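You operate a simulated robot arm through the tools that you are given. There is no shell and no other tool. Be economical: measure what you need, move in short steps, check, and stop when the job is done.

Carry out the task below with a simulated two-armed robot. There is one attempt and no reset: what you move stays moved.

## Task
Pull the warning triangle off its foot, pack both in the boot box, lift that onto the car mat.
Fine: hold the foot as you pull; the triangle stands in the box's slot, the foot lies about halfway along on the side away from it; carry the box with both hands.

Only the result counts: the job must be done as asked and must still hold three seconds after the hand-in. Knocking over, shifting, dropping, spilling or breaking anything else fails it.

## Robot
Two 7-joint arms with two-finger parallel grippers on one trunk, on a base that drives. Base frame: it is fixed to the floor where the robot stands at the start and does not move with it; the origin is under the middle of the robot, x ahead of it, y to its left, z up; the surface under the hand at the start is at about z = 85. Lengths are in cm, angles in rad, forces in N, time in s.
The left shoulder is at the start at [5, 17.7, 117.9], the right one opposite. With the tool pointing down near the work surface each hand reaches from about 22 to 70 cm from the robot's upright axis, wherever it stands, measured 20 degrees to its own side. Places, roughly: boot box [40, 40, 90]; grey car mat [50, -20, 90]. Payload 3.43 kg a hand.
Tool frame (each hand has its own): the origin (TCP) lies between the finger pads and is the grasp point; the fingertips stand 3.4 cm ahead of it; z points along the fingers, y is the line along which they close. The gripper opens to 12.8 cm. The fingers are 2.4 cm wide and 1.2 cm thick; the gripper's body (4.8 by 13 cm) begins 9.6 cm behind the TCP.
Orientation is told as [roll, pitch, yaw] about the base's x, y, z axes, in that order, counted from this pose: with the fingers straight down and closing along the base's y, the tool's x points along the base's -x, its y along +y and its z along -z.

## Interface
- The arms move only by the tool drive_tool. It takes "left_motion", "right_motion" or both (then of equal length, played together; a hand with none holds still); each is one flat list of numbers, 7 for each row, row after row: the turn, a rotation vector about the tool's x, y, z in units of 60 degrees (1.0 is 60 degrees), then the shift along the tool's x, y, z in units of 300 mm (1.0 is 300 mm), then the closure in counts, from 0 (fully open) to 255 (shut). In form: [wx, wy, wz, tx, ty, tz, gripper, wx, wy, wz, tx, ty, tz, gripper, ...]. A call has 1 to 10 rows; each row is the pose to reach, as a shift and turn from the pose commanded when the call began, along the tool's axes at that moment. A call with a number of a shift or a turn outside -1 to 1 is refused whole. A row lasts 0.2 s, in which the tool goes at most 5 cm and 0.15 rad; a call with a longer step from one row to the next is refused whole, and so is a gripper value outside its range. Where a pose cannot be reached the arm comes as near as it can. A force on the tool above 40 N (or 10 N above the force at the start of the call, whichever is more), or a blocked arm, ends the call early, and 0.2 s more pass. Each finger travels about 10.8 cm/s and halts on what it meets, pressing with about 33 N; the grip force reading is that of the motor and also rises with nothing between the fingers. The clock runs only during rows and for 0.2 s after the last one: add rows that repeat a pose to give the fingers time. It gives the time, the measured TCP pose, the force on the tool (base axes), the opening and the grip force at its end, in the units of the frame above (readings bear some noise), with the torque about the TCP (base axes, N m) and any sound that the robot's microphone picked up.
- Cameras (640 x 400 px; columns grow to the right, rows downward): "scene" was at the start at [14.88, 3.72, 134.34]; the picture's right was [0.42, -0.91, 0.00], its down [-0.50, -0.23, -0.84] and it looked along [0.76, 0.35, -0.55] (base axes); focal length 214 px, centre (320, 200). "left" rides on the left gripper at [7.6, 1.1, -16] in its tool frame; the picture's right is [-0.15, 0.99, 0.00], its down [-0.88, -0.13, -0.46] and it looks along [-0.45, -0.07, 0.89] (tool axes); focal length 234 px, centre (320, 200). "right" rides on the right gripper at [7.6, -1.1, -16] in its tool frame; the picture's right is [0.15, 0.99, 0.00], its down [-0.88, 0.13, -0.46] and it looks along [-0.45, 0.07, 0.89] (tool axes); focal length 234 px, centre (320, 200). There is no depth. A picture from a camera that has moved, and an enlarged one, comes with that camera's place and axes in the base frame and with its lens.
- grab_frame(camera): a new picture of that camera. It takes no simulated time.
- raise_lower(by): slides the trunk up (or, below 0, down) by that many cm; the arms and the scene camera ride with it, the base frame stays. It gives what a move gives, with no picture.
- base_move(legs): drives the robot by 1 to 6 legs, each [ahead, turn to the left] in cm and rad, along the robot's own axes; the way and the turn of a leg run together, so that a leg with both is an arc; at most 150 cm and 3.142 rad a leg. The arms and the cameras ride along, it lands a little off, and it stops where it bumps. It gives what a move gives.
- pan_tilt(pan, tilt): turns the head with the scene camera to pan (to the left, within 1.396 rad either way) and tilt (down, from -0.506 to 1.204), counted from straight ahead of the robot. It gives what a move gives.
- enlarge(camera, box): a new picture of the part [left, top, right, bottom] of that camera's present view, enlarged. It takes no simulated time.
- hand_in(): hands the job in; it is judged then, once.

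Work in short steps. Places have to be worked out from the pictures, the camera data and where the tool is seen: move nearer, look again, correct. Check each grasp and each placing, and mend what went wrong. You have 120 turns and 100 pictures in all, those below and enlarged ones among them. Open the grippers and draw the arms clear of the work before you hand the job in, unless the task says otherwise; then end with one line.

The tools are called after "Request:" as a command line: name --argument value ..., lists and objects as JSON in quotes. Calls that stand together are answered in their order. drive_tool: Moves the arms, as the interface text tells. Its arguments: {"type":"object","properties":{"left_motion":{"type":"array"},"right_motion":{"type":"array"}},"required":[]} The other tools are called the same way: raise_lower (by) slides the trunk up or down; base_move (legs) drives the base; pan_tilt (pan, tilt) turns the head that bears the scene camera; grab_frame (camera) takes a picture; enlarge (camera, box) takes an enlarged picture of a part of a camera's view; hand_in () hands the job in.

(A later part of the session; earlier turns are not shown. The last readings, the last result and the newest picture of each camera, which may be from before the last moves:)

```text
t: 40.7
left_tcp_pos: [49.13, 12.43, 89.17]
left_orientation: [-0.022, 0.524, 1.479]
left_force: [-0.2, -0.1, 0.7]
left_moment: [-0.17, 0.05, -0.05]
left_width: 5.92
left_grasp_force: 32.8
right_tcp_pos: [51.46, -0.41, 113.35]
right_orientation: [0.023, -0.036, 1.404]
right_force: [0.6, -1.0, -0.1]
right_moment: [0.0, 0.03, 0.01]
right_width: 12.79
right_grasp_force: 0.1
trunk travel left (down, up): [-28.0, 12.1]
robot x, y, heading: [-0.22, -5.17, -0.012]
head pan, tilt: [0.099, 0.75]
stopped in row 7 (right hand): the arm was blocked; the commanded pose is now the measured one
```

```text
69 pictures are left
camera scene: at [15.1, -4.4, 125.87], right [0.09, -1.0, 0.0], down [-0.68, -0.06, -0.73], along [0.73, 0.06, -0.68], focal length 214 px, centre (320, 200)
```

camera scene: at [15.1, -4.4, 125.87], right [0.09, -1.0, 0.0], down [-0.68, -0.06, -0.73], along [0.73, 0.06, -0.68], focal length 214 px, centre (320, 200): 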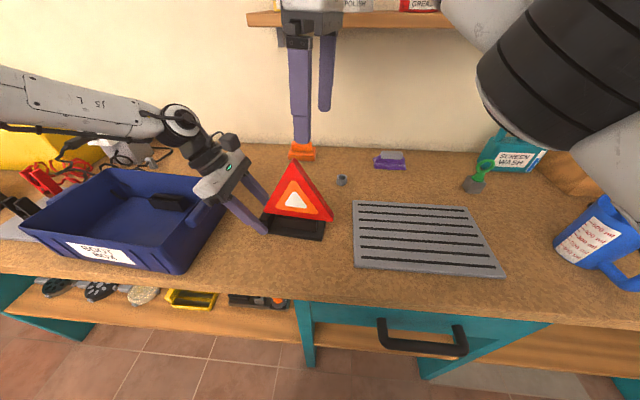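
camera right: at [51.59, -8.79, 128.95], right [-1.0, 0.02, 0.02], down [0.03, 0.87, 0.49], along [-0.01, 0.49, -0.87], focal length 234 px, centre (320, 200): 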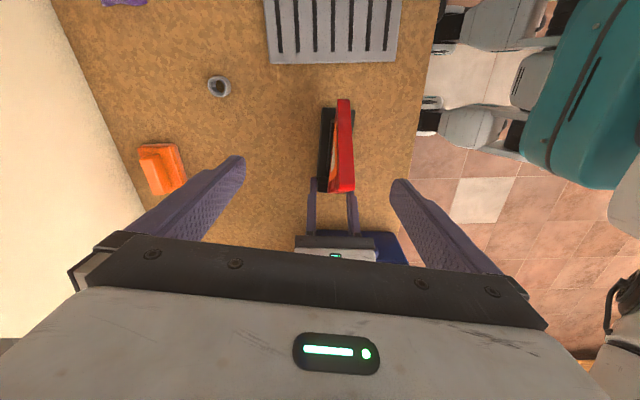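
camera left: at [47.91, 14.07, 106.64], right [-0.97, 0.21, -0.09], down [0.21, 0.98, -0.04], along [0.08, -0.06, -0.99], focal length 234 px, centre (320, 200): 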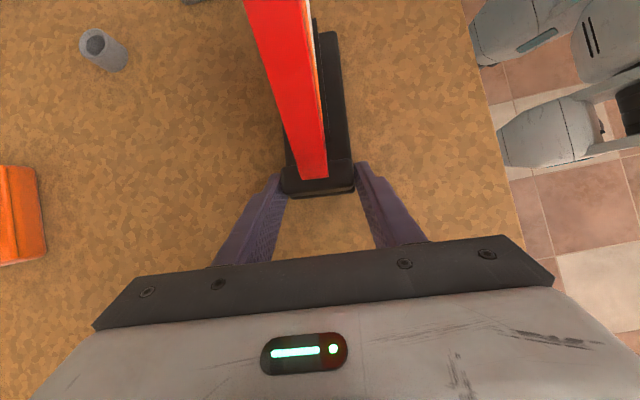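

The right arm was blocked (crossing too high in front of the head). I'll go back right, descend, and then slide in around the triangle from its right at low height.

Request:
drive_tool --right_motion '[0.007, 0.011, -0.03, 0.11, 0.014, 0.05, 0, 0.014, 0.022, -0.06, 0.22, 0.028, 0.1, 0, 0.022, 0.034, -0.09, 0.332, 0.042, 0.16, 0, 0.022, 0.034, -0.09, 0.332, 0.042, 0.28, 0, 0.022, 0.034, -0.09, 0.332, 0.042, 0.41, 0, 0.022, 0.034, -0.09, 0.332, 0.042, 0.41, 0]'

Request:
grab_frame --camera "right"

```text
t: 42.1
left_tcp_pos: [49.03, 12.44, 89.09]
left_orientation: [-0.021, 0.525, 1.476]
left_force: [-0.1, 0.2, 0.3]
left_moment: [-0.02, 0.14, -0.05]
left_width: 5.91
left_grasp_force: 32.7
right_tcp_pos: [48.29, -9.26, 100.63]
right_orientation: [-0.004, 0.0, 1.505]
right_force: [0.1, -1.2, 0.5]
right_moment: [0.03, 0.04, -0.04]
right_width: 12.79
right_grasp_force: 0.1
trunk travel left (down, up): [-28.0, 12.1]
robot x, y, heading: [-0.1, -5.13, -0.016]
head pan, tilt: [0.099, 0.75]
```

```text
68 pictures are left
camera right: at [48.79, -16.96, 116.62], right [-1.0, -0.08, 0.0], down [-0.07, 0.89, 0.45], along [-0.03, 0.45, -0.89], focal length 234 px, centre (320, 200)
```

right: 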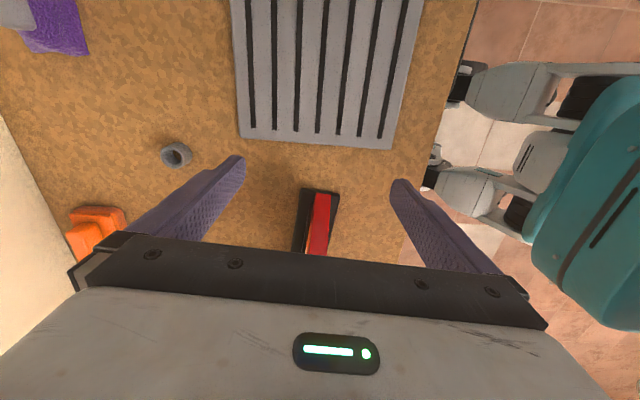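

Clear; slide +y 13 cm at z≈100 with fingers astride the triangle.

Request:
drive_tool --right_motion '[0, 0, 0, -0.11, 0.004, 0.005, 0, 0, 0, 0, -0.22, 0.008, 0.01, 0, 0, 0, 0, -0.33, 0.012, 0.02, 0, 0, 0, 0, -0.43, 0.015, 0.02, 0, 0, 0, 0, -0.43, 0.015, 0.02, 0]'

Request:
grab_frame --camera "right"

Request:
enlarge --camera "scene" --box '[200, 120, 380, 250]'

```text
t: 43.3
left_tcp_pos: [49.11, 12.47, 89.07]
left_orientation: [-0.022, 0.524, 1.477]
left_force: [-0.1, 0.1, 0.1]
left_moment: [0.11, 0.02, 0.01]
left_width: 5.92
left_grasp_force: 33.3
right_tcp_pos: [48.59, 3.68, 99.96]
right_orientation: [-0.002, 0.003, 1.504]
right_force: [0.0, -0.2, 0.0]
right_moment: [-0.04, 0.01, 0.0]
right_width: 12.79
right_grasp_force: 0.0
trunk travel left (down, up): [-28.0, 12.1]
robot x, y, heading: [-0.09, -4.92, -0.011]
head pan, tilt: [0.099, 0.75]
```

```text
67 pictures are left
camera right: at [49.19, -4.01, 115.92], right [-1.0, -0.08, 0.0], down [-0.07, 0.89, 0.45], along [-0.03, 0.45, -0.89], focal length 234 px, centre (320, 200)
```

right: 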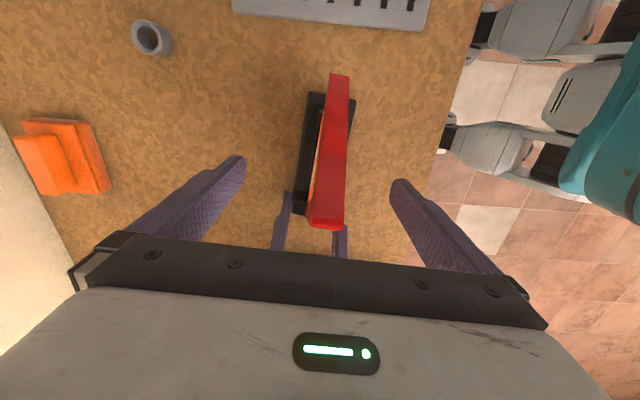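

```text
3.08 times, centred on (290, 185) of scene
camera zoom: at [15.09, -4.36, 125.87], right [0.09, -1.0, 0.0], down [-0.68, -0.06, -0.73], along [0.73, 0.06, -0.68], focal length 660 px, centre (412, 246)
```

zoom: 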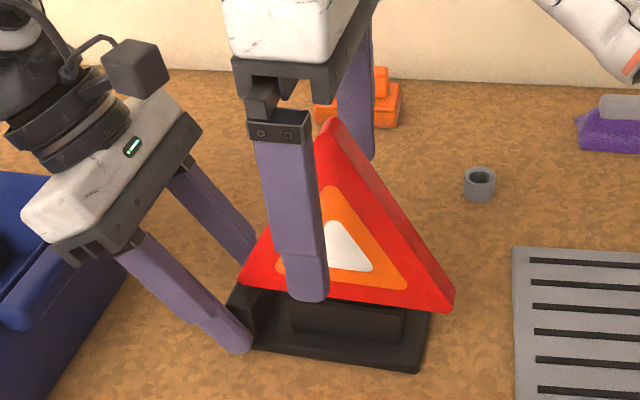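

Apex at (48.25, 3.7); shift a little, close on the triangle.

Request:
drive_tool --right_motion '[0, 0, 0.014, 0, 0.01, 0, 0, 0, 0, 0.014, 0, 0.01, 0, 100, 0, 0, 0.014, 0, 0.01, 0, 200, 0, 0, 0.014, 0, 0.01, 0, 250, 0, 0, 0.014, 0, 0.01, 0, 250, 0, 0, 0.014, 0, 0.01, 0, 250]'

Request:
grab_frame --camera "right"

```text
t: 44.7
left_tcp_pos: [49.08, 12.44, 89.0]
left_orientation: [-0.023, 0.525, 1.479]
left_force: [2.3, -0.8, -1.0]
left_moment: [-0.01, 0.0, 0.54]
left_width: 5.9
left_grasp_force: 33.0
right_tcp_pos: [48.36, 3.69, 99.99]
right_orientation: [-0.002, 0.001, 1.492]
right_force: [-3.0, 0.7, 1.4]
right_moment: [0.08, 0.33, -0.4]
right_width: 1.86
right_grasp_force: 32.9
trunk travel left (down, up): [-28.0, 12.1]
robot x, y, heading: [-0.01, -5.19, -0.013]
head pan, tilt: [0.099, 0.75]
```

```text
65 pictures are left
camera right: at [48.77, -4.01, 115.94], right [-1.0, -0.07, 0.0], down [-0.06, 0.89, 0.45], along [-0.03, 0.45, -0.89], focal length 234 px, centre (320, 200)
```

right: 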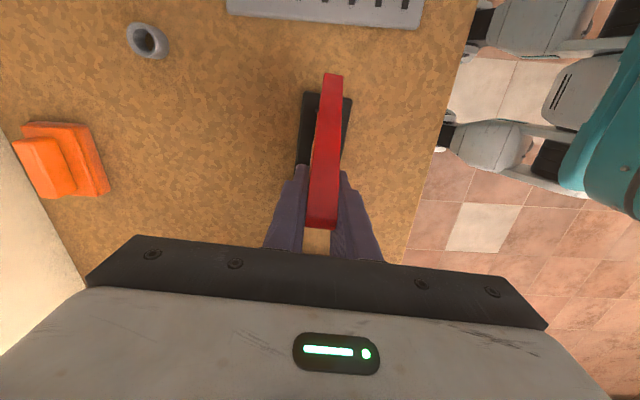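

Gripped (1.86 cm thick, low forces). Pull straight up slowly with the left hand holding still.

Request:
drive_tool --right_motion '[0, 0, 0, 0, 0, -0.01, 250, 0, 0, 0, 0, 0, -0.02, 250, 0, 0, 0, 0, 0, -0.035, 250, 0, 0, 0, 0, 0, -0.05, 250, 0, 0, 0, 0, 0, -0.07, 250, 0, 0, 0, 0, 0, -0.09, 250]'

Request:
enlarge --camera "scene" --box '[200, 120, 380, 250]'

```text
t: 46.1
left_tcp_pos: [49.03, 12.44, 88.99]
left_orientation: [-0.022, 0.523, 1.478]
left_force: [0.3, 0.3, 1.3]
left_moment: [-0.03, -0.04, 0.03]
left_width: 5.88
left_grasp_force: 32.9
right_tcp_pos: [48.49, 3.77, 102.77]
right_orientation: [-0.002, 0.001, 1.49]
right_force: [-0.2, 0.2, 0.1]
right_moment: [-0.03, -0.01, 0.02]
right_width: 1.84
right_grasp_force: 33.3
trunk travel left (down, up): [-28.0, 12.1]
robot x, y, heading: [0.18, -4.78, -0.01]
head pan, tilt: [0.099, 0.75]
```

```text
3.08 times, centred on (290, 185) of scene
camera zoom: at [15.09, -4.35, 125.88], right [0.09, -1.0, 0.0], down [-0.68, -0.06, -0.73], along [0.73, 0.06, -0.68], focal length 660 px, centre (412, 246)
```

zoom: 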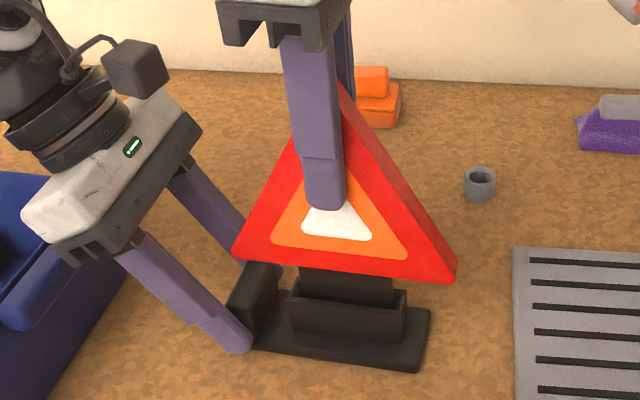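

It came free easily; the tab is about 6 cm wide. Continue up 3.5 cm and look at the tab.

Request:
drive_tool --right_motion '[0, 0, 0, 0, 0, -0.04, 250, 0, 0, 0, 0, 0, -0.08, 250, 0, 0, 0, 0, 0, -0.115, 250, 0, 0, 0, 0, 0, -0.115, 250]'

Request:
enlarge --camera "scene" --box '[200, 120, 380, 250]'

```text
t: 47.1
left_tcp_pos: [49.25, 12.41, 89.07]
left_orientation: [-0.021, 0.523, 1.476]
left_force: [-1.1, -0.2, 1.1]
left_moment: [0.01, 0.0, -0.01]
left_width: 5.9
left_grasp_force: 33.0
right_tcp_pos: [48.43, 3.71, 106.29]
right_orientation: [-0.002, 0.001, 1.49]
right_force: [0.1, 0.3, -1.5]
right_moment: [-0.01, 0.01, 0.02]
right_width: 1.86
right_grasp_force: 32.4
trunk travel left (down, up): [-28.0, 12.1]
robot x, y, heading: [-0.12, -5.05, -0.013]
head pan, tilt: [0.099, 0.75]
```

```text
3.08 times, centred on (290, 185) of scene
camera zoom: at [15.09, -4.35, 125.88], right [0.09, -1.0, 0.0], down [-0.68, -0.06, -0.73], along [0.73, 0.06, -0.68], focal length 660 px, centre (412, 246)
```

zoom: 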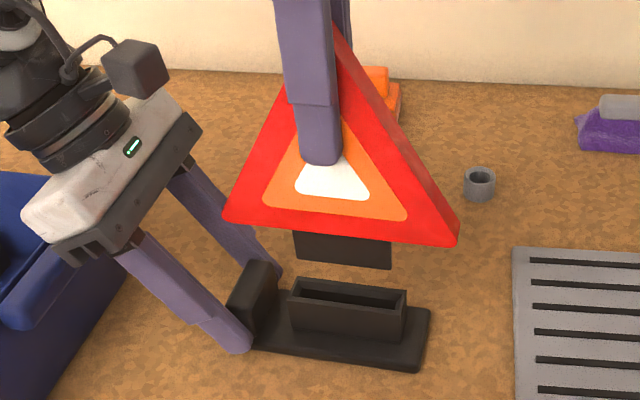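

Tab ≈6 cm × 3 cm, cleanly out. Move the triangle right over the mat, and lift the foot with the left.

Request:
drive_tool --right_motion '[0, 0, 0, 0.12, 0, 0, 250, 0, 0, 0, 0.24, 0, 0, 250, 0, 0, 0, 0.36, 0, 0, 250, 0, 0, 0, 0.48, 0, 0, 250, 0, 0, 0, 0.48, 0, 0, 250]'

Request:
drive_tool --left_motion '[0, 0, 0, 0.02, 0, -0.035, 220, 0, 0, 0, 0.08, 0, -0.14, 220, 0, 0, 0, 0.16, 0, -0.277, 220, 0, 0, 0, 0.24, 0, -0.415, 220, 0, 0, 0, 0.24, 0, -0.415, 220]'

Request:
grab_frame --camera "scene"

Request:
grab_frame --camera "left"

```text
t: 48.3
left_tcp_pos: [49.05, 12.53, 89.08]
left_orientation: [-0.022, 0.523, 1.477]
left_force: [0.0, 1.6, 1.2]
left_moment: [-0.08, 0.05, 0.0]
left_width: 5.9
left_grasp_force: 33.3
right_tcp_pos: [47.2, -10.65, 106.24]
right_orientation: [-0.003, 0.002, 1.49]
right_force: [-1.1, -0.1, -0.6]
right_moment: [0.0, -0.02, 0.0]
right_width: 1.82
right_grasp_force: 32.8
trunk travel left (down, up): [-28.0, 12.1]
robot x, y, heading: [0.27, -4.94, -0.015]
head pan, tilt: [0.099, 0.75]
```

```text
t: 49.5
left_tcp_pos: [48.91, 12.41, 103.46]
left_orientation: [-0.019, 0.524, 1.478]
left_force: [0.6, -1.1, -1.7]
left_moment: [0.06, 0.02, -0.03]
left_width: 5.92
left_grasp_force: 32.7
right_tcp_pos: [47.35, -10.67, 106.17]
right_orientation: [0.0, 0.001, 1.492]
right_force: [-0.2, -0.5, -1.2]
right_moment: [0.0, 0.0, -0.02]
right_width: 1.84
right_grasp_force: 33.2
trunk travel left (down, up): [-28.0, 12.1]
robot x, y, heading: [-0.03, -4.75, -0.01]
head pan, tilt: [0.099, 0.75]
```

```text
62 pictures are left
camera scene: at [15.12, -4.34, 125.87], right [0.09, -1.0, 0.0], down [-0.68, -0.06, -0.73], along [0.73, 0.06, -0.68], focal length 214 px, centre (320, 200)
```

scene: 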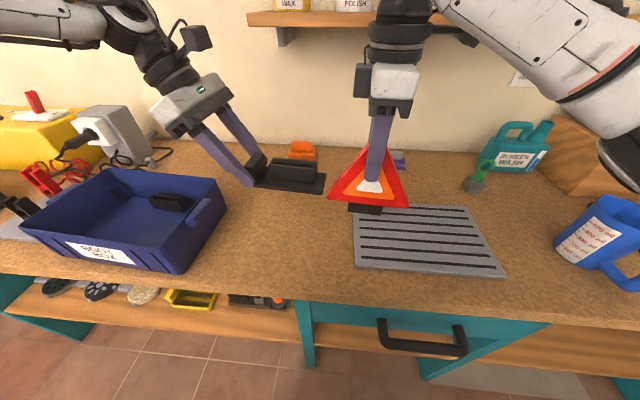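

```text
61 pictures are left
camera left: at [47.71, 14.08, 121.05], right [-0.97, 0.21, -0.09], down [0.21, 0.98, -0.04], along [0.08, -0.06, -0.99], focal length 234 px, centre (320, 200)
```

left: 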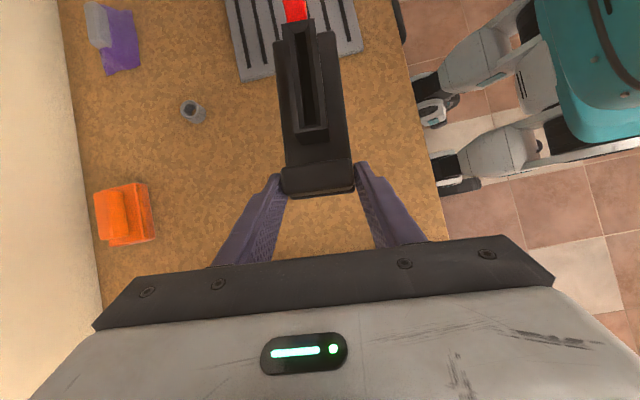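

Foot held level. Carry it over the box (target TCP ≈ (41.4, 45.9)) at z≈104.

Request:
drive_tool --left_motion '[0, 0, 0, -0.117, 0.044, -0.07, 220, 0, 0, 0, -0.233, 0.088, -0.14, 220, 0, 0, 0, -0.35, 0.133, -0.21, 220, 0, 0, 0, -0.467, 0.177, -0.28, 220, 0, 0, 0, -0.584, 0.221, -0.35, 220, 0, 0, 0, -0.7, 0.265, -0.42, 220, 0, 0, 0, -0.817, 0.31, -0.49, 220, 0, 0, 0, -0.934, 0.354, -0.559, 220, 0, 0, 0, -0.934, 0.354, -0.559, 220]'

Request:
pan_tilt --pan 0.6 --tilt 0.7

Request:
grab_frame --camera "scene"

Request:
grab_frame --camera "left"

```text
t: 51.5
left_tcp_pos: [40.8, 45.99, 103.82]
left_orientation: [-0.021, 0.523, 1.476]
left_force: [0.3, 1.1, -1.4]
left_moment: [0.06, -0.02, 0.01]
left_width: 5.9
left_grasp_force: 33.3
right_tcp_pos: [47.41, -10.7, 106.21]
right_orientation: [-0.002, 0.002, 1.491]
right_force: [0.4, -0.2, -0.5]
right_moment: [0.0, 0.01, -0.01]
right_width: 1.85
right_grasp_force: 33.1
trunk travel left (down, up): [-28.0, 12.1]
robot x, y, heading: [0.02, -4.67, -0.011]
head pan, tilt: [0.099, 0.75]
```

```text
t: 52.4
left_tcp_pos: [40.86, 45.9, 103.82]
left_orientation: [-0.02, 0.523, 1.477]
left_force: [-0.1, 0.2, -0.9]
left_moment: [0.05, -0.04, 0.02]
left_width: 5.9
left_grasp_force: 33.2
right_tcp_pos: [47.29, -10.76, 106.24]
right_orientation: [-0.001, 0.0, 1.491]
right_force: [-0.5, 0.3, 0.1]
right_moment: [0.01, 0.02, 0.0]
right_width: 1.84
right_grasp_force: 33.2
trunk travel left (down, up): [-28.0, 12.1]
robot x, y, heading: [0.14, -5.18, -0.013]
head pan, tilt: [0.6, 0.7]
```

```text
60 pictures are left
camera scene: at [13.92, -0.36, 126.3], right [0.55, -0.83, 0.0], down [-0.54, -0.36, -0.76], along [0.64, 0.42, -0.64], focal length 214 px, centre (320, 200)
```

scene: 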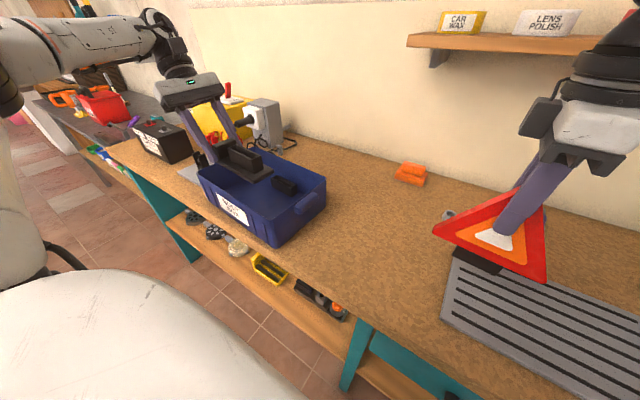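

```text
59 pictures are left
camera left: at [39.77, 47.49, 121.39], right [-0.97, 0.21, -0.09], down [0.21, 0.98, -0.04], along [0.08, -0.06, -0.99], focal length 234 px, centre (320, 200)
```

left: 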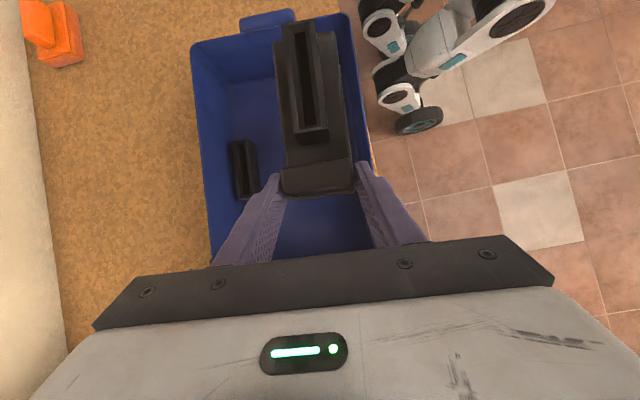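

Foot over box; adjust target TCP x to 42 so the front finger has room to open. Descend to z≈91.5.

Request:
drive_tool --left_motion '[0, 0, 0, -0.05, -0.02, 0.08, 220, 0, 0, 0, -0.1, -0.038, 0.17, 220, 0, 0, 0, -0.155, -0.038, 0.26, 220, 0, 0, 0, -0.211, -0.038, 0.352, 220, 0, 0, 0, -0.211, -0.038, 0.352, 220]'

Request:
grab_frame --camera "left"

Request:
enlarge --camera "scene" --box '[150, 70, 350, 250]'

```text
t: 53.6
left_tcp_pos: [42.31, 45.87, 91.48]
left_orientation: [-0.02, 0.526, 1.476]
left_force: [-0.1, 0.9, -1.1]
left_moment: [0.08, -0.03, 0.0]
left_width: 5.91
left_grasp_force: 32.5
right_tcp_pos: [47.3, -10.78, 106.28]
right_orientation: [-0.002, -0.001, 1.49]
right_force: [-0.1, 0.0, -0.9]
right_moment: [0.02, -0.01, -0.04]
right_width: 1.83
right_grasp_force: 33.4
trunk travel left (down, up): [-28.0, 12.1]
robot x, y, heading: [0.19, -4.57, -0.011]
head pan, tilt: [0.6, 0.7]
```

```text
58 pictures are left
camera left: at [41.18, 47.56, 109.04], right [-0.97, 0.21, -0.09], down [0.21, 0.98, -0.04], along [0.08, -0.06, -0.99], focal length 234 px, centre (320, 200)
```

left: 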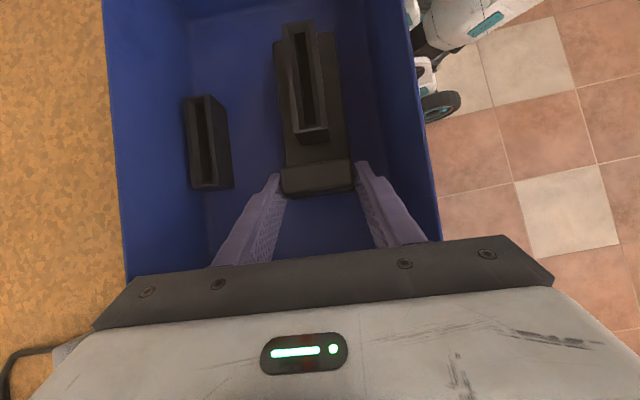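

```text
2.22 times, centred on (250, 160) of scene
camera zoom: at [13.91, -0.36, 126.3], right [0.56, -0.83, 0.0], down [-0.54, -0.36, -0.76], along [0.64, 0.42, -0.64], focal length 477 px, centre (476, 289)
```

zoom: 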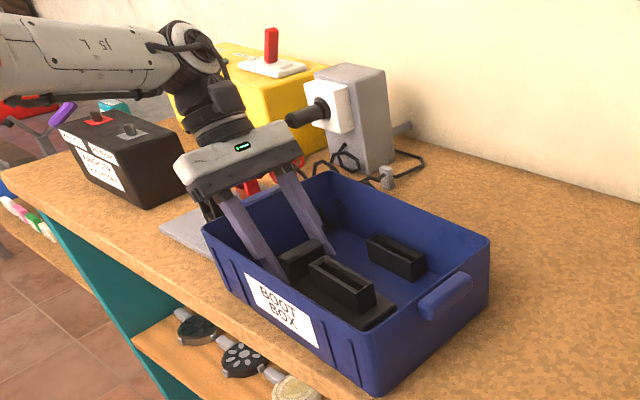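

Good alignment. Lower gently to find the floor.

Request:
drive_tool --left_motion '[0, 0, 0, -0.01, 0, 0.017, 220, 0, 0, 0, -0.02, 0, 0.034, 220, 0, 0, 0, -0.02, 0, 0.034, 220]'

Request:
drive_tool --left_motion '[0, 0, 0, -0.004, 0, 0.007, 220, 0, 0, 0, -0.008, 0, 0.014, 220, 0, 0, 0, -0.008, 0, 0.014, 220]'

```text
t: 54.4
left_tcp_pos: [42.38, 45.96, 90.29]
left_orientation: [-0.021, 0.524, 1.477]
left_force: [0.8, 0.4, -1.3]
left_moment: [0.04, -0.02, -0.01]
left_width: 5.92
left_grasp_force: 32.8
right_tcp_pos: [47.36, -10.68, 106.1]
right_orientation: [-0.001, 0.002, 1.49]
right_force: [-0.7, 0.8, -0.9]
right_moment: [-0.01, 0.0, 0.01]
right_width: 1.84
right_grasp_force: 32.9
trunk travel left (down, up): [-28.0, 12.1]
robot x, y, heading: [0.14, -5.02, -0.014]
head pan, tilt: [0.6, 0.7]
```

```text
t: 55.2
left_tcp_pos: [42.28, 45.85, 89.68]
left_orientation: [-0.02, 0.525, 1.478]
left_force: [0.6, -0.1, -2.1]
left_moment: [0.05, -0.03, 0.01]
left_width: 5.93
left_grasp_force: 33.0
right_tcp_pos: [47.38, -10.67, 106.19]
right_orientation: [-0.002, 0.001, 1.491]
right_force: [-0.6, -0.4, -1.1]
right_moment: [-0.02, 0.04, 0.0]
right_width: 1.8
right_grasp_force: 32.8
trunk travel left (down, up): [-28.0, 12.1]
robot x, y, heading: [0.15, -5.19, -0.011]
head pan, tilt: [0.6, 0.7]
```

Request:
drive_tool --left_motion '[0, 0, 0, -0.003, 0, 0.005, 220, 0, 0, 0, -0.003, 0, 0.005, 220]'

Request:
enlarge --camera "scene" --box '[200, 120, 340, 250]'

```text
t: 55.8
left_tcp_pos: [42.4, 45.85, 89.64]
left_orientation: [-0.02, 0.522, 1.477]
left_force: [0.1, -0.2, -0.8]
left_moment: [0.05, 0.0, 0.03]
left_width: 5.89
left_grasp_force: 32.6
right_tcp_pos: [47.29, -10.67, 106.11]
right_orientation: [-0.003, 0.001, 1.492]
right_force: [-0.1, 1.0, -1.4]
right_moment: [0.01, 0.02, -0.02]
right_width: 1.86
right_grasp_force: 33.0
trunk travel left (down, up): [-28.0, 12.1]
robot x, y, heading: [0.3, -5.03, -0.008]
head pan, tilt: [0.6, 0.7]
```

```text
3.08 times, centred on (270, 185) of scene
camera zoom: at [13.92, -0.36, 126.3], right [0.56, -0.83, 0.0], down [-0.54, -0.36, -0.76], along [0.64, 0.42, -0.64], focal length 660 px, centre (474, 246)
```

zoom: 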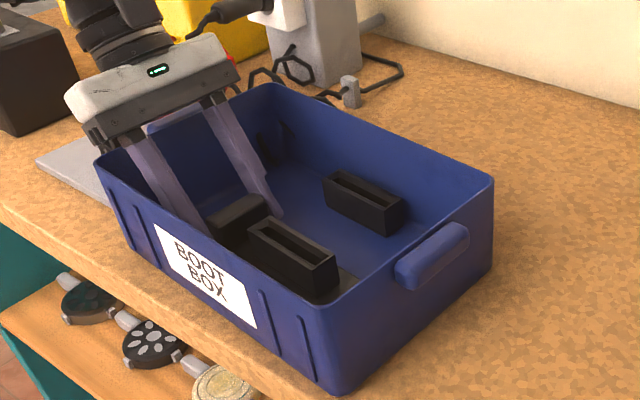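

Request:
drive_tool --left_motion '[0, 0, 0, -0.004, 0, 0.007, 220, 0, 0, 0, -0.007, 0, 0.012, 220, 0, 0, 0, -0.007, 0, 0.012, 220]'

```text
t: 56.6
left_tcp_pos: [42.27, 45.98, 89.36]
left_orientation: [-0.025, 0.523, 1.477]
left_force: [-0.5, 3.6, 15.3]
left_moment: [-0.63, 0.42, -0.07]
left_width: 5.91
left_grasp_force: 32.8
right_tcp_pos: [47.11, -10.72, 106.42]
right_orientation: [-0.001, 0.001, 1.49]
right_force: [0.5, 0.5, -1.5]
right_moment: [0.0, -0.02, -0.01]
right_width: 1.85
right_grasp_force: 32.6
trunk travel left (down, up): [-28.0, 12.1]
robot x, y, heading: [0.17, -4.99, -0.011]
head pan, tilt: [0.6, 0.7]
```

Floor contact (15 N). Ease off slightly, open just enough, and lift straight up.

Request:
drive_tool --left_motion '[0, 0, 0, 0.002, 0, -0.004, 220, 0, 0, 0, 0.002, 0, -0.004, 110, 0, 0, 0, 0.002, 0, -0.004, 105, 0, 0, 0, 0.002, 0, -0.004, 105]'

Request:
grab_frame --camera "left"

```text
t: 57.6
left_tcp_pos: [42.35, 45.93, 89.38]
left_orientation: [-0.022, 0.524, 1.478]
left_force: [0.8, -0.1, 0.2]
left_moment: [0.0, 0.0, 0.0]
left_width: 7.54
left_grasp_force: 0.1
right_tcp_pos: [47.27, -10.61, 106.15]
right_orientation: [-0.002, 0.002, 1.49]
right_force: [-0.2, 0.3, -0.6]
right_moment: [0.03, -0.01, -0.03]
right_width: 1.86
right_grasp_force: 33.2
trunk travel left (down, up): [-28.0, 12.1]
robot x, y, heading: [0.25, -5.04, -0.011]
head pan, tilt: [0.6, 0.7]
```

```text
55 pictures are left
camera left: at [41.19, 47.6, 106.93], right [-0.97, 0.21, -0.09], down [0.21, 0.98, -0.04], along [0.08, -0.06, -0.99], focal length 234 px, centre (320, 200)
```

left: 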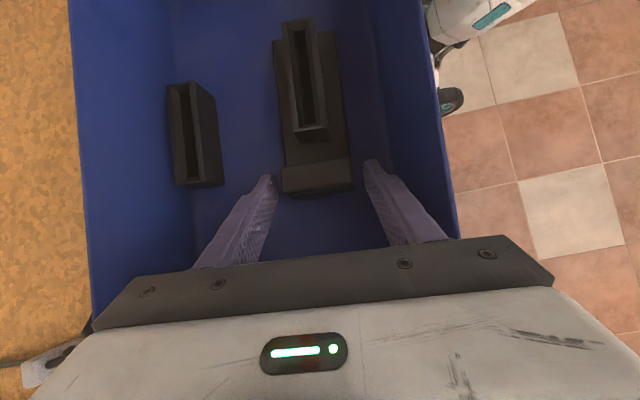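

Foot released, lying near the front wall mid-length. Raise the left hand out, raise trunk, then reposition base to y≈10 turned left 0.5 so the right arm can reach the slot (≈(52.5, 38.6)).

Request:
drive_tool --left_motion '[0, 0, 0, 0.03, 0, -0.052, 105, 0, 0, 0, 0.1, 0, -0.173, 105, 0, 0, 0, 0.17, 0, -0.294, 60, 0, 0, 0, 0.24, 0, -0.415, 0, 0, 0, 0, 0.3, 0, -0.52, 0]'

Request:
raise_lower --by 12

Request:
base_move --legs '[[-22, 0], [0, 0.61], [26.6, 0], [0, -0.1]]'

Request:
pan_tilt --pan 0.2 --tilt 0.75

Request:
grab_frame --camera "scene"

Request:
grab_frame --camera "right"

```text
t: 58.8
left_tcp_pos: [41.94, 45.91, 107.56]
left_orientation: [-0.02, 0.525, 1.476]
left_force: [0.5, 1.0, 0.1]
left_moment: [0.02, 0.0, -0.03]
left_width: 12.81
left_grasp_force: 0.1
right_tcp_pos: [47.29, -10.73, 106.2]
right_orientation: [-0.002, 0.001, 1.491]
right_force: [-0.2, 0.1, -0.8]
right_moment: [-0.01, 0.0, -0.01]
right_width: 1.84
right_grasp_force: 33.0
trunk travel left (down, up): [-28.0, 12.1]
robot x, y, heading: [0.32, -4.83, -0.012]
head pan, tilt: [0.6, 0.7]
```

```text
t: 60.3
left_tcp_pos: [42.01, 45.88, 119.44]
left_orientation: [-0.022, 0.522, 1.477]
left_force: [-0.1, -0.4, -0.1]
left_moment: [-0.01, 0.0, 0.0]
left_width: 12.82
left_grasp_force: 0.1
right_tcp_pos: [47.38, -10.65, 118.2]
right_orientation: [-0.001, 0.002, 1.491]
right_force: [0.0, -0.3, 0.0]
right_moment: [0.0, -0.03, 0.0]
right_width: 1.83
right_grasp_force: 32.9
trunk travel left (down, up): [-40.0, 0.1]
robot x, y, heading: [0.23, -4.68, -0.01]
head pan, tilt: [0.6, 0.7]
```

```text
t: 65.7
left_tcp_pos: [12.21, 74.91, 119.42]
left_orientation: [-0.021, 0.523, 1.981]
left_force: [0.7, 0.1, -0.2]
left_moment: [0.02, 0.04, -0.04]
left_width: 12.81
left_grasp_force: 0.1
right_tcp_pos: [44.2, 27.91, 118.17]
right_orientation: [-0.001, 0.0, 1.995]
right_force: [-0.7, -0.8, -1.3]
right_moment: [0.02, 0.04, -0.02]
right_width: 1.81
right_grasp_force: 32.7
trunk travel left (down, up): [-40.0, 0.1]
robot x, y, heading: [0.38, 10.1, 0.493]
head pan, tilt: [0.6, 0.7]
```

```text
t: 66.5
left_tcp_pos: [12.24, 74.93, 119.39]
left_orientation: [-0.021, 0.523, 1.982]
left_force: [-0.2, -0.1, 0.0]
left_moment: [-0.02, 0.04, -0.02]
left_width: 12.79
left_grasp_force: 0.1
right_tcp_pos: [44.26, 27.91, 118.18]
right_orientation: [-0.002, 0.0, 1.995]
right_force: [-0.5, -0.1, -1.3]
right_moment: [-0.01, -0.02, -0.01]
right_width: 1.84
right_grasp_force: 33.2
trunk travel left (down, up): [-40.0, 0.1]
robot x, y, heading: [0.25, 9.93, 0.494]
head pan, tilt: [0.201, 0.75]
```

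```text
54 pictures are left
camera scene: at [12.39, 18.73, 137.87], right [0.64, -0.77, 0.0], down [-0.52, -0.44, -0.73], along [0.56, 0.47, -0.68], focal length 214 px, centre (320, 200)
```

scene: 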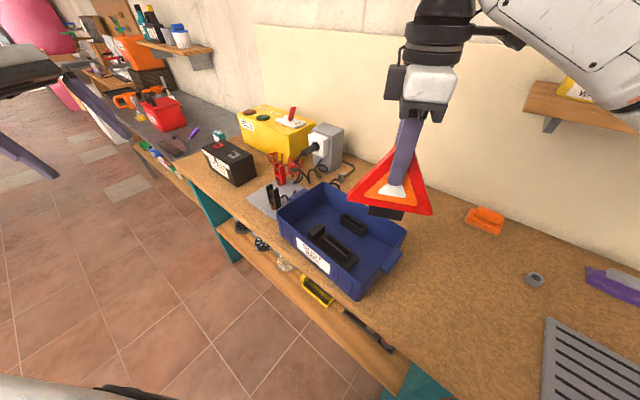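

```text
53 pictures are left
camera right: at [48.18, 21.46, 134.19], right [-0.84, -0.54, 0.0], down [-0.48, 0.75, 0.45], along [-0.24, 0.38, -0.89], focal length 234 px, centre (320, 200)
```

right: 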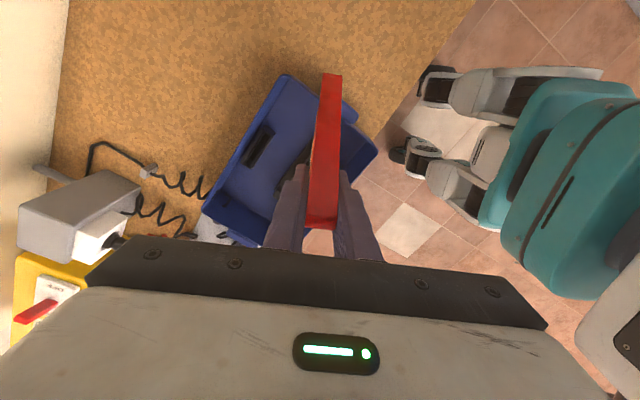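

Good; now measure the slot accurately from two views before going above it.

Request:
enlarge --camera "scene" --box '[270, 180, 410, 300]'

Request:
enlarge --camera "right" --box '[200, 70, 380, 250]'

```text
3.33 times, centred on (340, 240) of scene
camera zoom: at [12.39, 18.73, 137.87], right [0.64, -0.77, 0.0], down [-0.52, -0.44, -0.73], along [0.56, 0.47, -0.68], focal length 715 px, centre (253, 67)
```

zoom: 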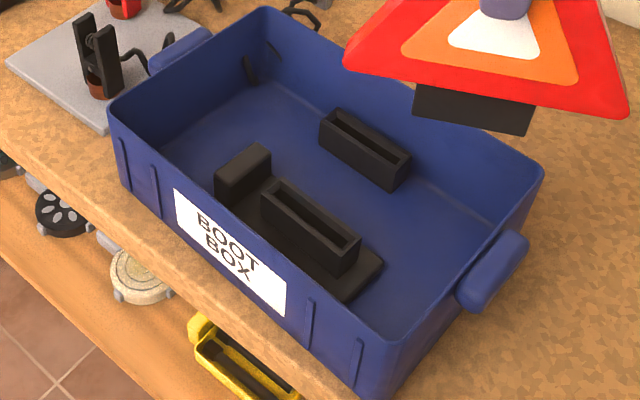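

```text
2.22 times, centred on (290, 160) of right
camera zoom: at [48.18, 21.46, 134.19], right [-0.84, -0.54, 0.0], down [-0.48, 0.75, 0.45], along [-0.24, 0.38, -0.89], focal length 520 px, centre (387, 289)
```

zoom: 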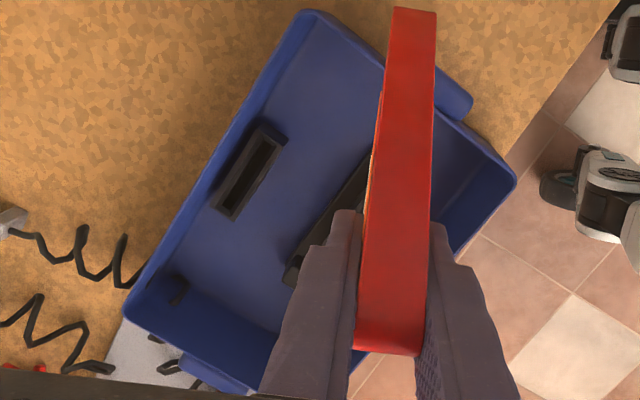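

Slot ≈ (52.1, 38.4), yaw −0.07. Move triangle above it at TCP z≈111 with yaw 1.50.

Request:
drive_tool --right_motion '[0, 0, 0.1, -0.04, -0.076, 0.03, 250, 0, 0, 0.2, -0.08, -0.152, 0.07, 250, 0, 0, 0.3, -0.126, -0.23, 0.12, 250, 0, 0, 0.4, -0.17, -0.305, 0.18, 250, 0, 0, 0.473, -0.211, -0.382, 0.233, 250, 0, 0, 0.473, -0.211, -0.382, 0.233, 250]'

Request:
enlarge --camera "scene" --box '[270, 130, 430, 280]'

Request:
grab_frame --camera "right"

```text
t: 67.9
left_tcp_pos: [12.27, 75.0, 119.38]
left_orientation: [-0.022, 0.523, 1.982]
left_force: [-0.1, -1.6, 0.3]
left_moment: [0.03, 0.03, -0.03]
left_width: 12.78
left_grasp_force: 0.1
right_tcp_pos: [52.09, 38.21, 111.2]
right_orientation: [-0.003, 0.001, 1.503]
right_force: [-0.2, -0.1, -0.9]
right_moment: [0.02, 0.0, 0.02]
right_width: 1.84
right_grasp_force: 32.6
trunk travel left (down, up): [-40.0, 0.1]
robot x, y, heading: [-0.11, 10.14, 0.495]
head pan, tilt: [0.201, 0.75]
```

```text
2.67 times, centred on (350, 205) of scene
camera zoom: at [12.42, 18.66, 137.88], right [0.64, -0.77, 0.0], down [-0.53, -0.44, -0.73], along [0.56, 0.47, -0.68], focal length 572 px, centre (240, 187)
```

zoom: 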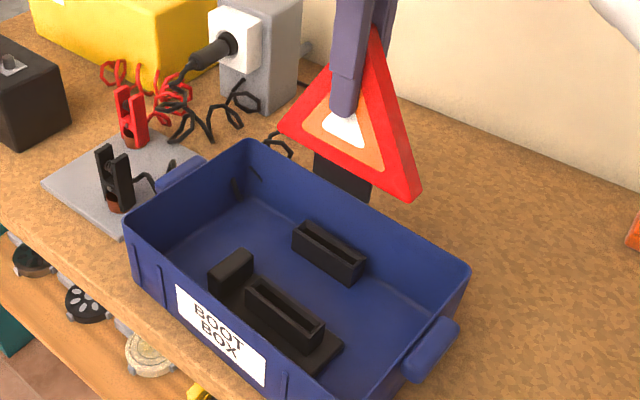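

```text
49 pictures are left
camera right: at [52.52, 30.6, 127.18], right [-1.0, -0.07, 0.0], down [-0.07, 0.89, 0.46], along [-0.03, 0.45, -0.89], focal length 234 px, centre (320, 200)
```

right: 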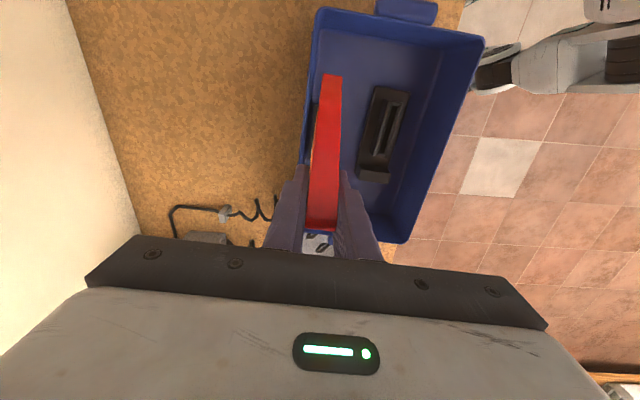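

Slot and tab look nearly aligned in x; y perhaps +0.5 off. Lower to just above the slot (tab bottom ≈ z 90) and compare at close range.

Request:
drive_tool --right_motion '[0, 0, 0, -0.01, 0, 0.09, 250, 0, 0, 0, -0.01, 0, 0.18, 250, 0, 0, 0, -0.01, 0, 0.26, 250, 0, 0, 0, -0.01, 0, 0.26, 250]'

Request:
enlarge --camera "scene" --box '[310, 160, 410, 240]'

```text
t: 68.9
left_tcp_pos: [12.14, 74.89, 119.43]
left_orientation: [-0.021, 0.523, 1.98]
left_force: [-0.1, -0.5, 0.5]
left_moment: [-0.05, 0.01, -0.01]
left_width: 12.77
left_grasp_force: 0.0
right_tcp_pos: [52.05, 38.77, 103.36]
right_orientation: [-0.003, 0.0, 1.499]
right_force: [0.0, -0.2, -1.3]
right_moment: [-0.01, -0.01, 0.0]
right_width: 1.85
right_grasp_force: 33.1
trunk travel left (down, up): [-40.0, 0.1]
robot x, y, heading: [-0.01, 10.23, 0.494]
head pan, tilt: [0.201, 0.75]
```

```text
5.00 times, centred on (360, 200) of scene
camera zoom: at [12.37, 18.72, 137.88], right [0.64, -0.77, 0.0], down [-0.52, -0.44, -0.73], along [0.56, 0.47, -0.68], focal length 1072 px, centre (120, 200)
```

zoom: 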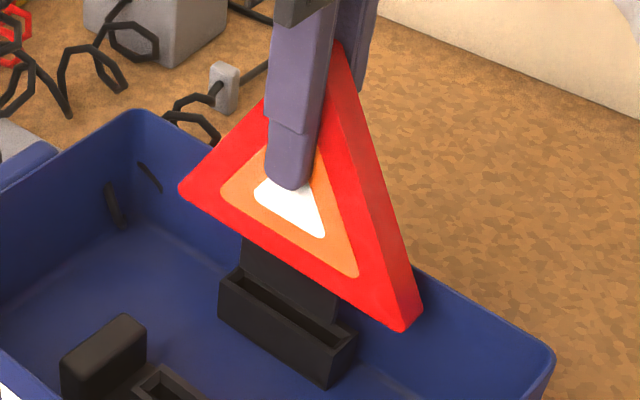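

Tab is just over the opening. Zoom closer.

Request:
enlarge --camera "scene" --box '[350, 200, 385, 240]'

Request:
enlarge --camera "right" --box '[270, 60, 390, 240]'

```text
10.00 times, centred on (368, 220) of scene
camera zoom: at [12.37, 18.72, 137.88], right [0.64, -0.77, 0.0], down [-0.52, -0.44, -0.73], along [0.56, 0.47, -0.68], focal length 2145 px, centre (-155, 0)
```

zoom: 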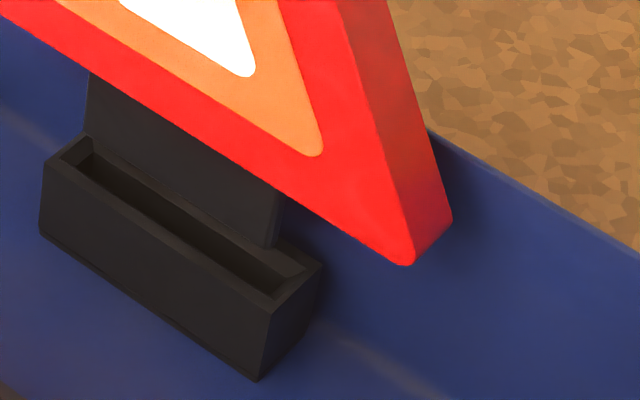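

```text
2.22 times, centred on (330, 150) of right
camera zoom: at [52.45, 31.03, 119.4], right [-1.0, -0.07, 0.0], down [-0.07, 0.89, 0.46], along [-0.03, 0.45, -0.89], focal length 520 px, centre (298, 311)
```

zoom: 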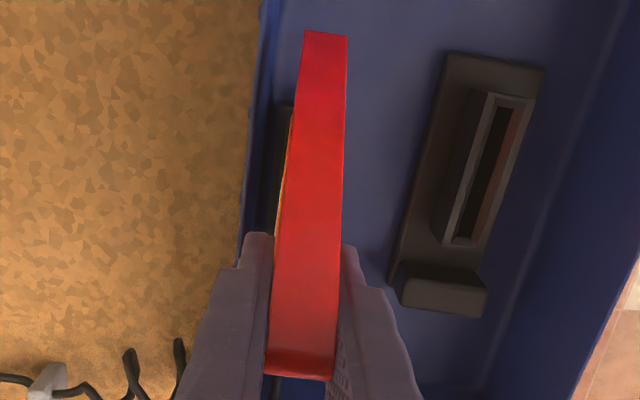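

Along the slot it's aligned; across it wants about +0.25 cm in x. Shift and lower 1.5 cm, then check.

Request:
drive_tool --right_motion '[0, 0, 0, 0, -0.008, 0, 250, 0, 0, 0, 0, -0.008, 0.025, 250, 0, 0, 0, 0, -0.008, 0.05, 250, 0, 0, 0, 0, -0.008, 0.05, 250]'

Request:
enlarge --camera "scene" --box '[350, 200, 385, 240]'

```text
t: 69.9
left_tcp_pos: [12.25, 75.06, 119.43]
left_orientation: [-0.022, 0.524, 1.981]
left_force: [-1.0, -0.7, -0.5]
left_moment: [0.0, 0.01, 0.02]
left_width: 12.8
left_grasp_force: 0.1
right_tcp_pos: [52.29, 38.63, 101.95]
right_orientation: [-0.003, 0.001, 1.499]
right_force: [0.3, 0.4, -1.6]
right_moment: [-0.01, 0.0, -0.04]
right_width: 1.85
right_grasp_force: 33.3
trunk travel left (down, up): [-40.0, 0.1]
robot x, y, heading: [0.0, 9.95, 0.491]
head pan, tilt: [0.201, 0.75]
```

```text
10.00 times, centred on (368, 220) of scene
camera zoom: at [12.39, 18.72, 137.87], right [0.64, -0.77, 0.0], down [-0.52, -0.44, -0.73], along [0.56, 0.47, -0.68], focal length 2145 px, centre (-155, 0)
```

zoom: 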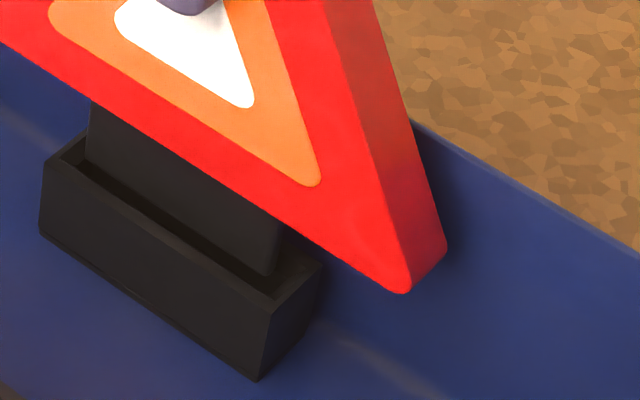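

Tab looks entering the opening with no force. Continue down in small steps.

Request:
drive_tool --right_motion '[0, 0, 0, 0, 0, 0.01, 250, 0, 0, 0, 0, 0, 0.02, 250, 0, 0, 0, 0, 0, 0.03, 250, 0, 0, 0, 0, 0, 0.03, 250]'

Request:
enlarge --camera "scene" --box '[350, 200, 385, 240]'

```text
t: 70.9
left_tcp_pos: [12.11, 75.03, 119.43]
left_orientation: [-0.02, 0.524, 1.981]
left_force: [0.2, 0.1, -0.1]
left_moment: [-0.01, -0.03, 0.06]
left_width: 12.78
left_grasp_force: 0.1
right_tcp_pos: [52.25, 38.75, 100.94]
right_orientation: [-0.002, 0.0, 1.5]
right_force: [-0.4, -0.6, -1.2]
right_moment: [-0.01, -0.01, -0.04]
right_width: 1.83
right_grasp_force: 33.2
trunk travel left (down, up): [-40.0, 0.1]
robot x, y, heading: [-0.54, 10.3, 0.494]
head pan, tilt: [0.201, 0.75]
```

```text
10.00 times, centred on (368, 220) of scene
camera zoom: at [12.39, 18.72, 137.87], right [0.64, -0.77, 0.0], down [-0.52, -0.44, -0.73], along [0.56, 0.47, -0.68], focal length 2145 px, centre (-155, 0)
```

zoom: 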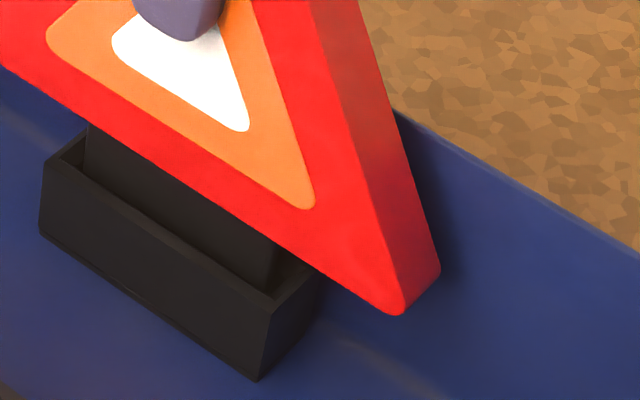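

Inserted cleanly with no force. Continue until seated.

Request:
drive_tool --right_motion '[0, 0, 0, 0, 0, 0.01, 250, 0, 0, 0, 0, 0, 0.02, 250, 0, 0, 0, 0, 0, 0.03, 250, 0, 0, 0, 0, 0, 0.03, 250]'

Request:
enlarge --camera "scene" --box '[350, 200, 385, 240]'

```text
t: 71.9
left_tcp_pos: [12.17, 74.94, 119.37]
left_orientation: [-0.021, 0.522, 1.982]
left_force: [0.1, 0.5, 0.9]
left_moment: [0.05, 0.0, 0.0]
left_width: 12.81
left_grasp_force: 0.0
right_tcp_pos: [52.31, 38.75, 100.2]
right_orientation: [-0.001, 0.0, 1.5]
right_force: [-0.3, 0.1, -0.4]
right_moment: [-0.02, -0.03, 0.01]
right_width: 1.85
right_grasp_force: 32.6
trunk travel left (down, up): [-40.0, 0.1]
robot x, y, heading: [-0.13, 9.99, 0.493]
head pan, tilt: [0.201, 0.75]
```

```text
10.00 times, centred on (368, 220) of scene
camera zoom: at [12.39, 18.72, 137.87], right [0.64, -0.77, 0.0], down [-0.52, -0.44, -0.73], along [0.56, 0.47, -0.68], focal length 2145 px, centre (-155, 0)
```

zoom: 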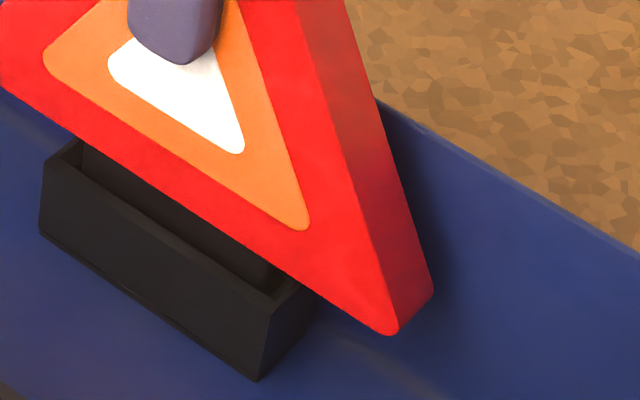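

Request:
drive_tool --right_motion '[0, 0, 0, 0, 0, 0.007, 250, 0, 0, 0, 0, 0, 0.014, 250, 0, 0, 0, 0, 0, 0.02, 250, 0, 0, 0, 0, 0, 0.02, 250]'

```text
t: 72.9
left_tcp_pos: [12.23, 74.91, 119.36]
left_orientation: [-0.021, 0.522, 1.983]
left_force: [-0.2, 1.2, 0.1]
left_moment: [-0.01, -0.02, -0.05]
left_width: 12.78
left_grasp_force: 0.0
right_tcp_pos: [52.29, 38.65, 99.54]
right_orientation: [-0.003, 0.0, 1.5]
right_force: [0.4, -0.9, -1.6]
right_moment: [0.02, -0.02, -0.02]
right_width: 1.84
right_grasp_force: 32.5
trunk travel left (down, up): [-40.0, 0.1]
robot x, y, heading: [0.14, 10.0, 0.488]
head pan, tilt: [0.201, 0.75]
```

Still no contact; check the back finger vs. the rim and the remaining gap.

Request:
enlarge --camera "scene" --box '[330, 160, 400, 240]'

Request:
enlarge --camera "right" --box '[250, 60, 390, 260]'

```text
5.00 times, centred on (365, 200) of scene
camera zoom: at [12.39, 18.72, 137.87], right [0.64, -0.77, 0.0], down [-0.52, -0.44, -0.73], along [0.56, 0.47, -0.68], focal length 1072 px, centre (95, 200)
```

zoom: 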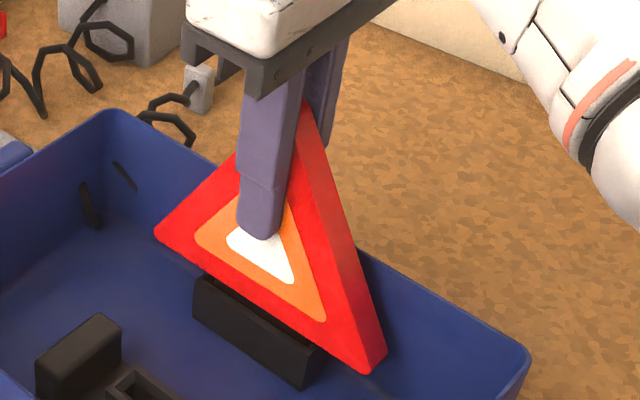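

```text
2.00 times, centred on (320, 160) of right
camera zoom: at [52.79, 31.04, 115.48], right [-1.0, -0.07, 0.0], down [-0.07, 0.89, 0.45], along [-0.03, 0.45, -0.89], focal length 468 px, centre (320, 280)
```

zoom: 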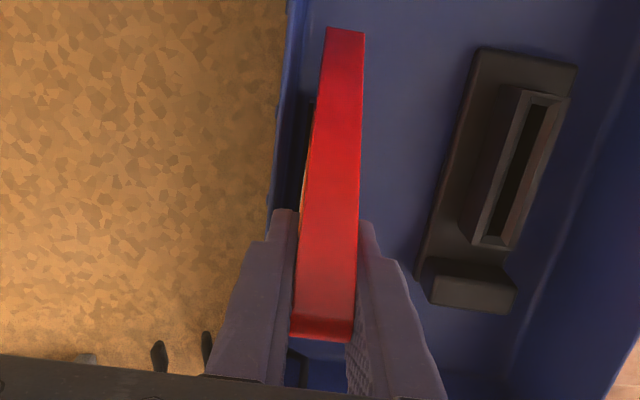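

The back finger tip is close to the rim, so I release here; the tab is 2+ cm deep and will settle. Open slightly, then lift.

Request:
drive_tool --right_motion '[0, 0, 0, 0, 0, 0, 225, 0, 0, 0, 0, 0, 0, 205, 0, 0, 0, 0, 0, 0, 195, 0, 0, 0, 0, 0, 0, 195]'

Request:
enlarge --camera "scene" --box '[330, 160, 400, 240]'

Request:
enlarge --camera "right" --box '[250, 60, 390, 260]'

```text
t: 73.9
left_tcp_pos: [12.12, 74.97, 119.39]
left_orientation: [-0.021, 0.524, 1.981]
left_force: [-0.1, 0.4, 0.4]
left_moment: [0.01, 0.01, -0.01]
left_width: 12.8
left_grasp_force: 0.0
right_tcp_pos: [52.29, 38.81, 99.58]
right_orientation: [-0.004, 0.001, 1.499]
right_force: [0.2, -0.2, -0.3]
right_moment: [0.02, 0.01, 0.01]
right_width: 3.01
right_grasp_force: 0.0
trunk travel left (down, up): [-40.0, 0.1]
robot x, y, heading: [-0.31, 9.96, 0.49]
head pan, tilt: [0.201, 0.75]
```

```text
5.00 times, centred on (365, 200) of scene
camera zoom: at [12.38, 18.72, 137.88], right [0.64, -0.77, 0.0], down [-0.52, -0.44, -0.73], along [0.56, 0.47, -0.68], focal length 1072 px, centre (95, 200)
```

zoom: 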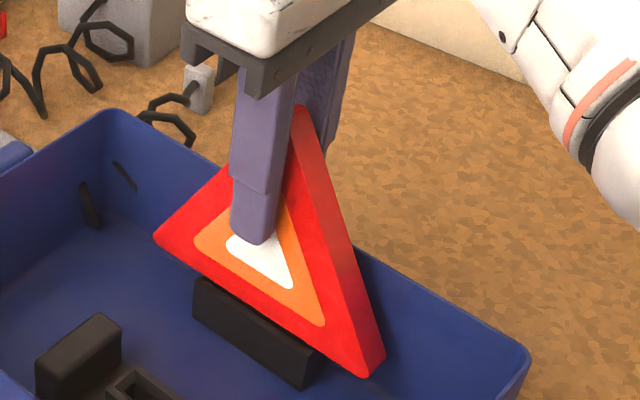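

```text
2.00 times, centred on (320, 160) of right
camera zoom: at [52.78, 31.04, 115.51], right [-1.0, -0.08, 0.0], down [-0.07, 0.89, 0.46], along [-0.03, 0.45, -0.89], focal length 468 px, centre (320, 280)
```

zoom: 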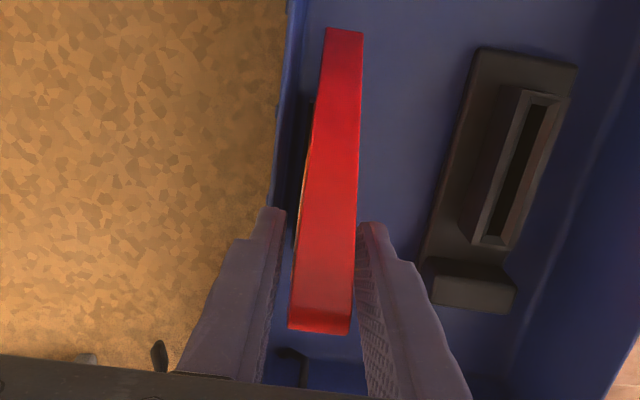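

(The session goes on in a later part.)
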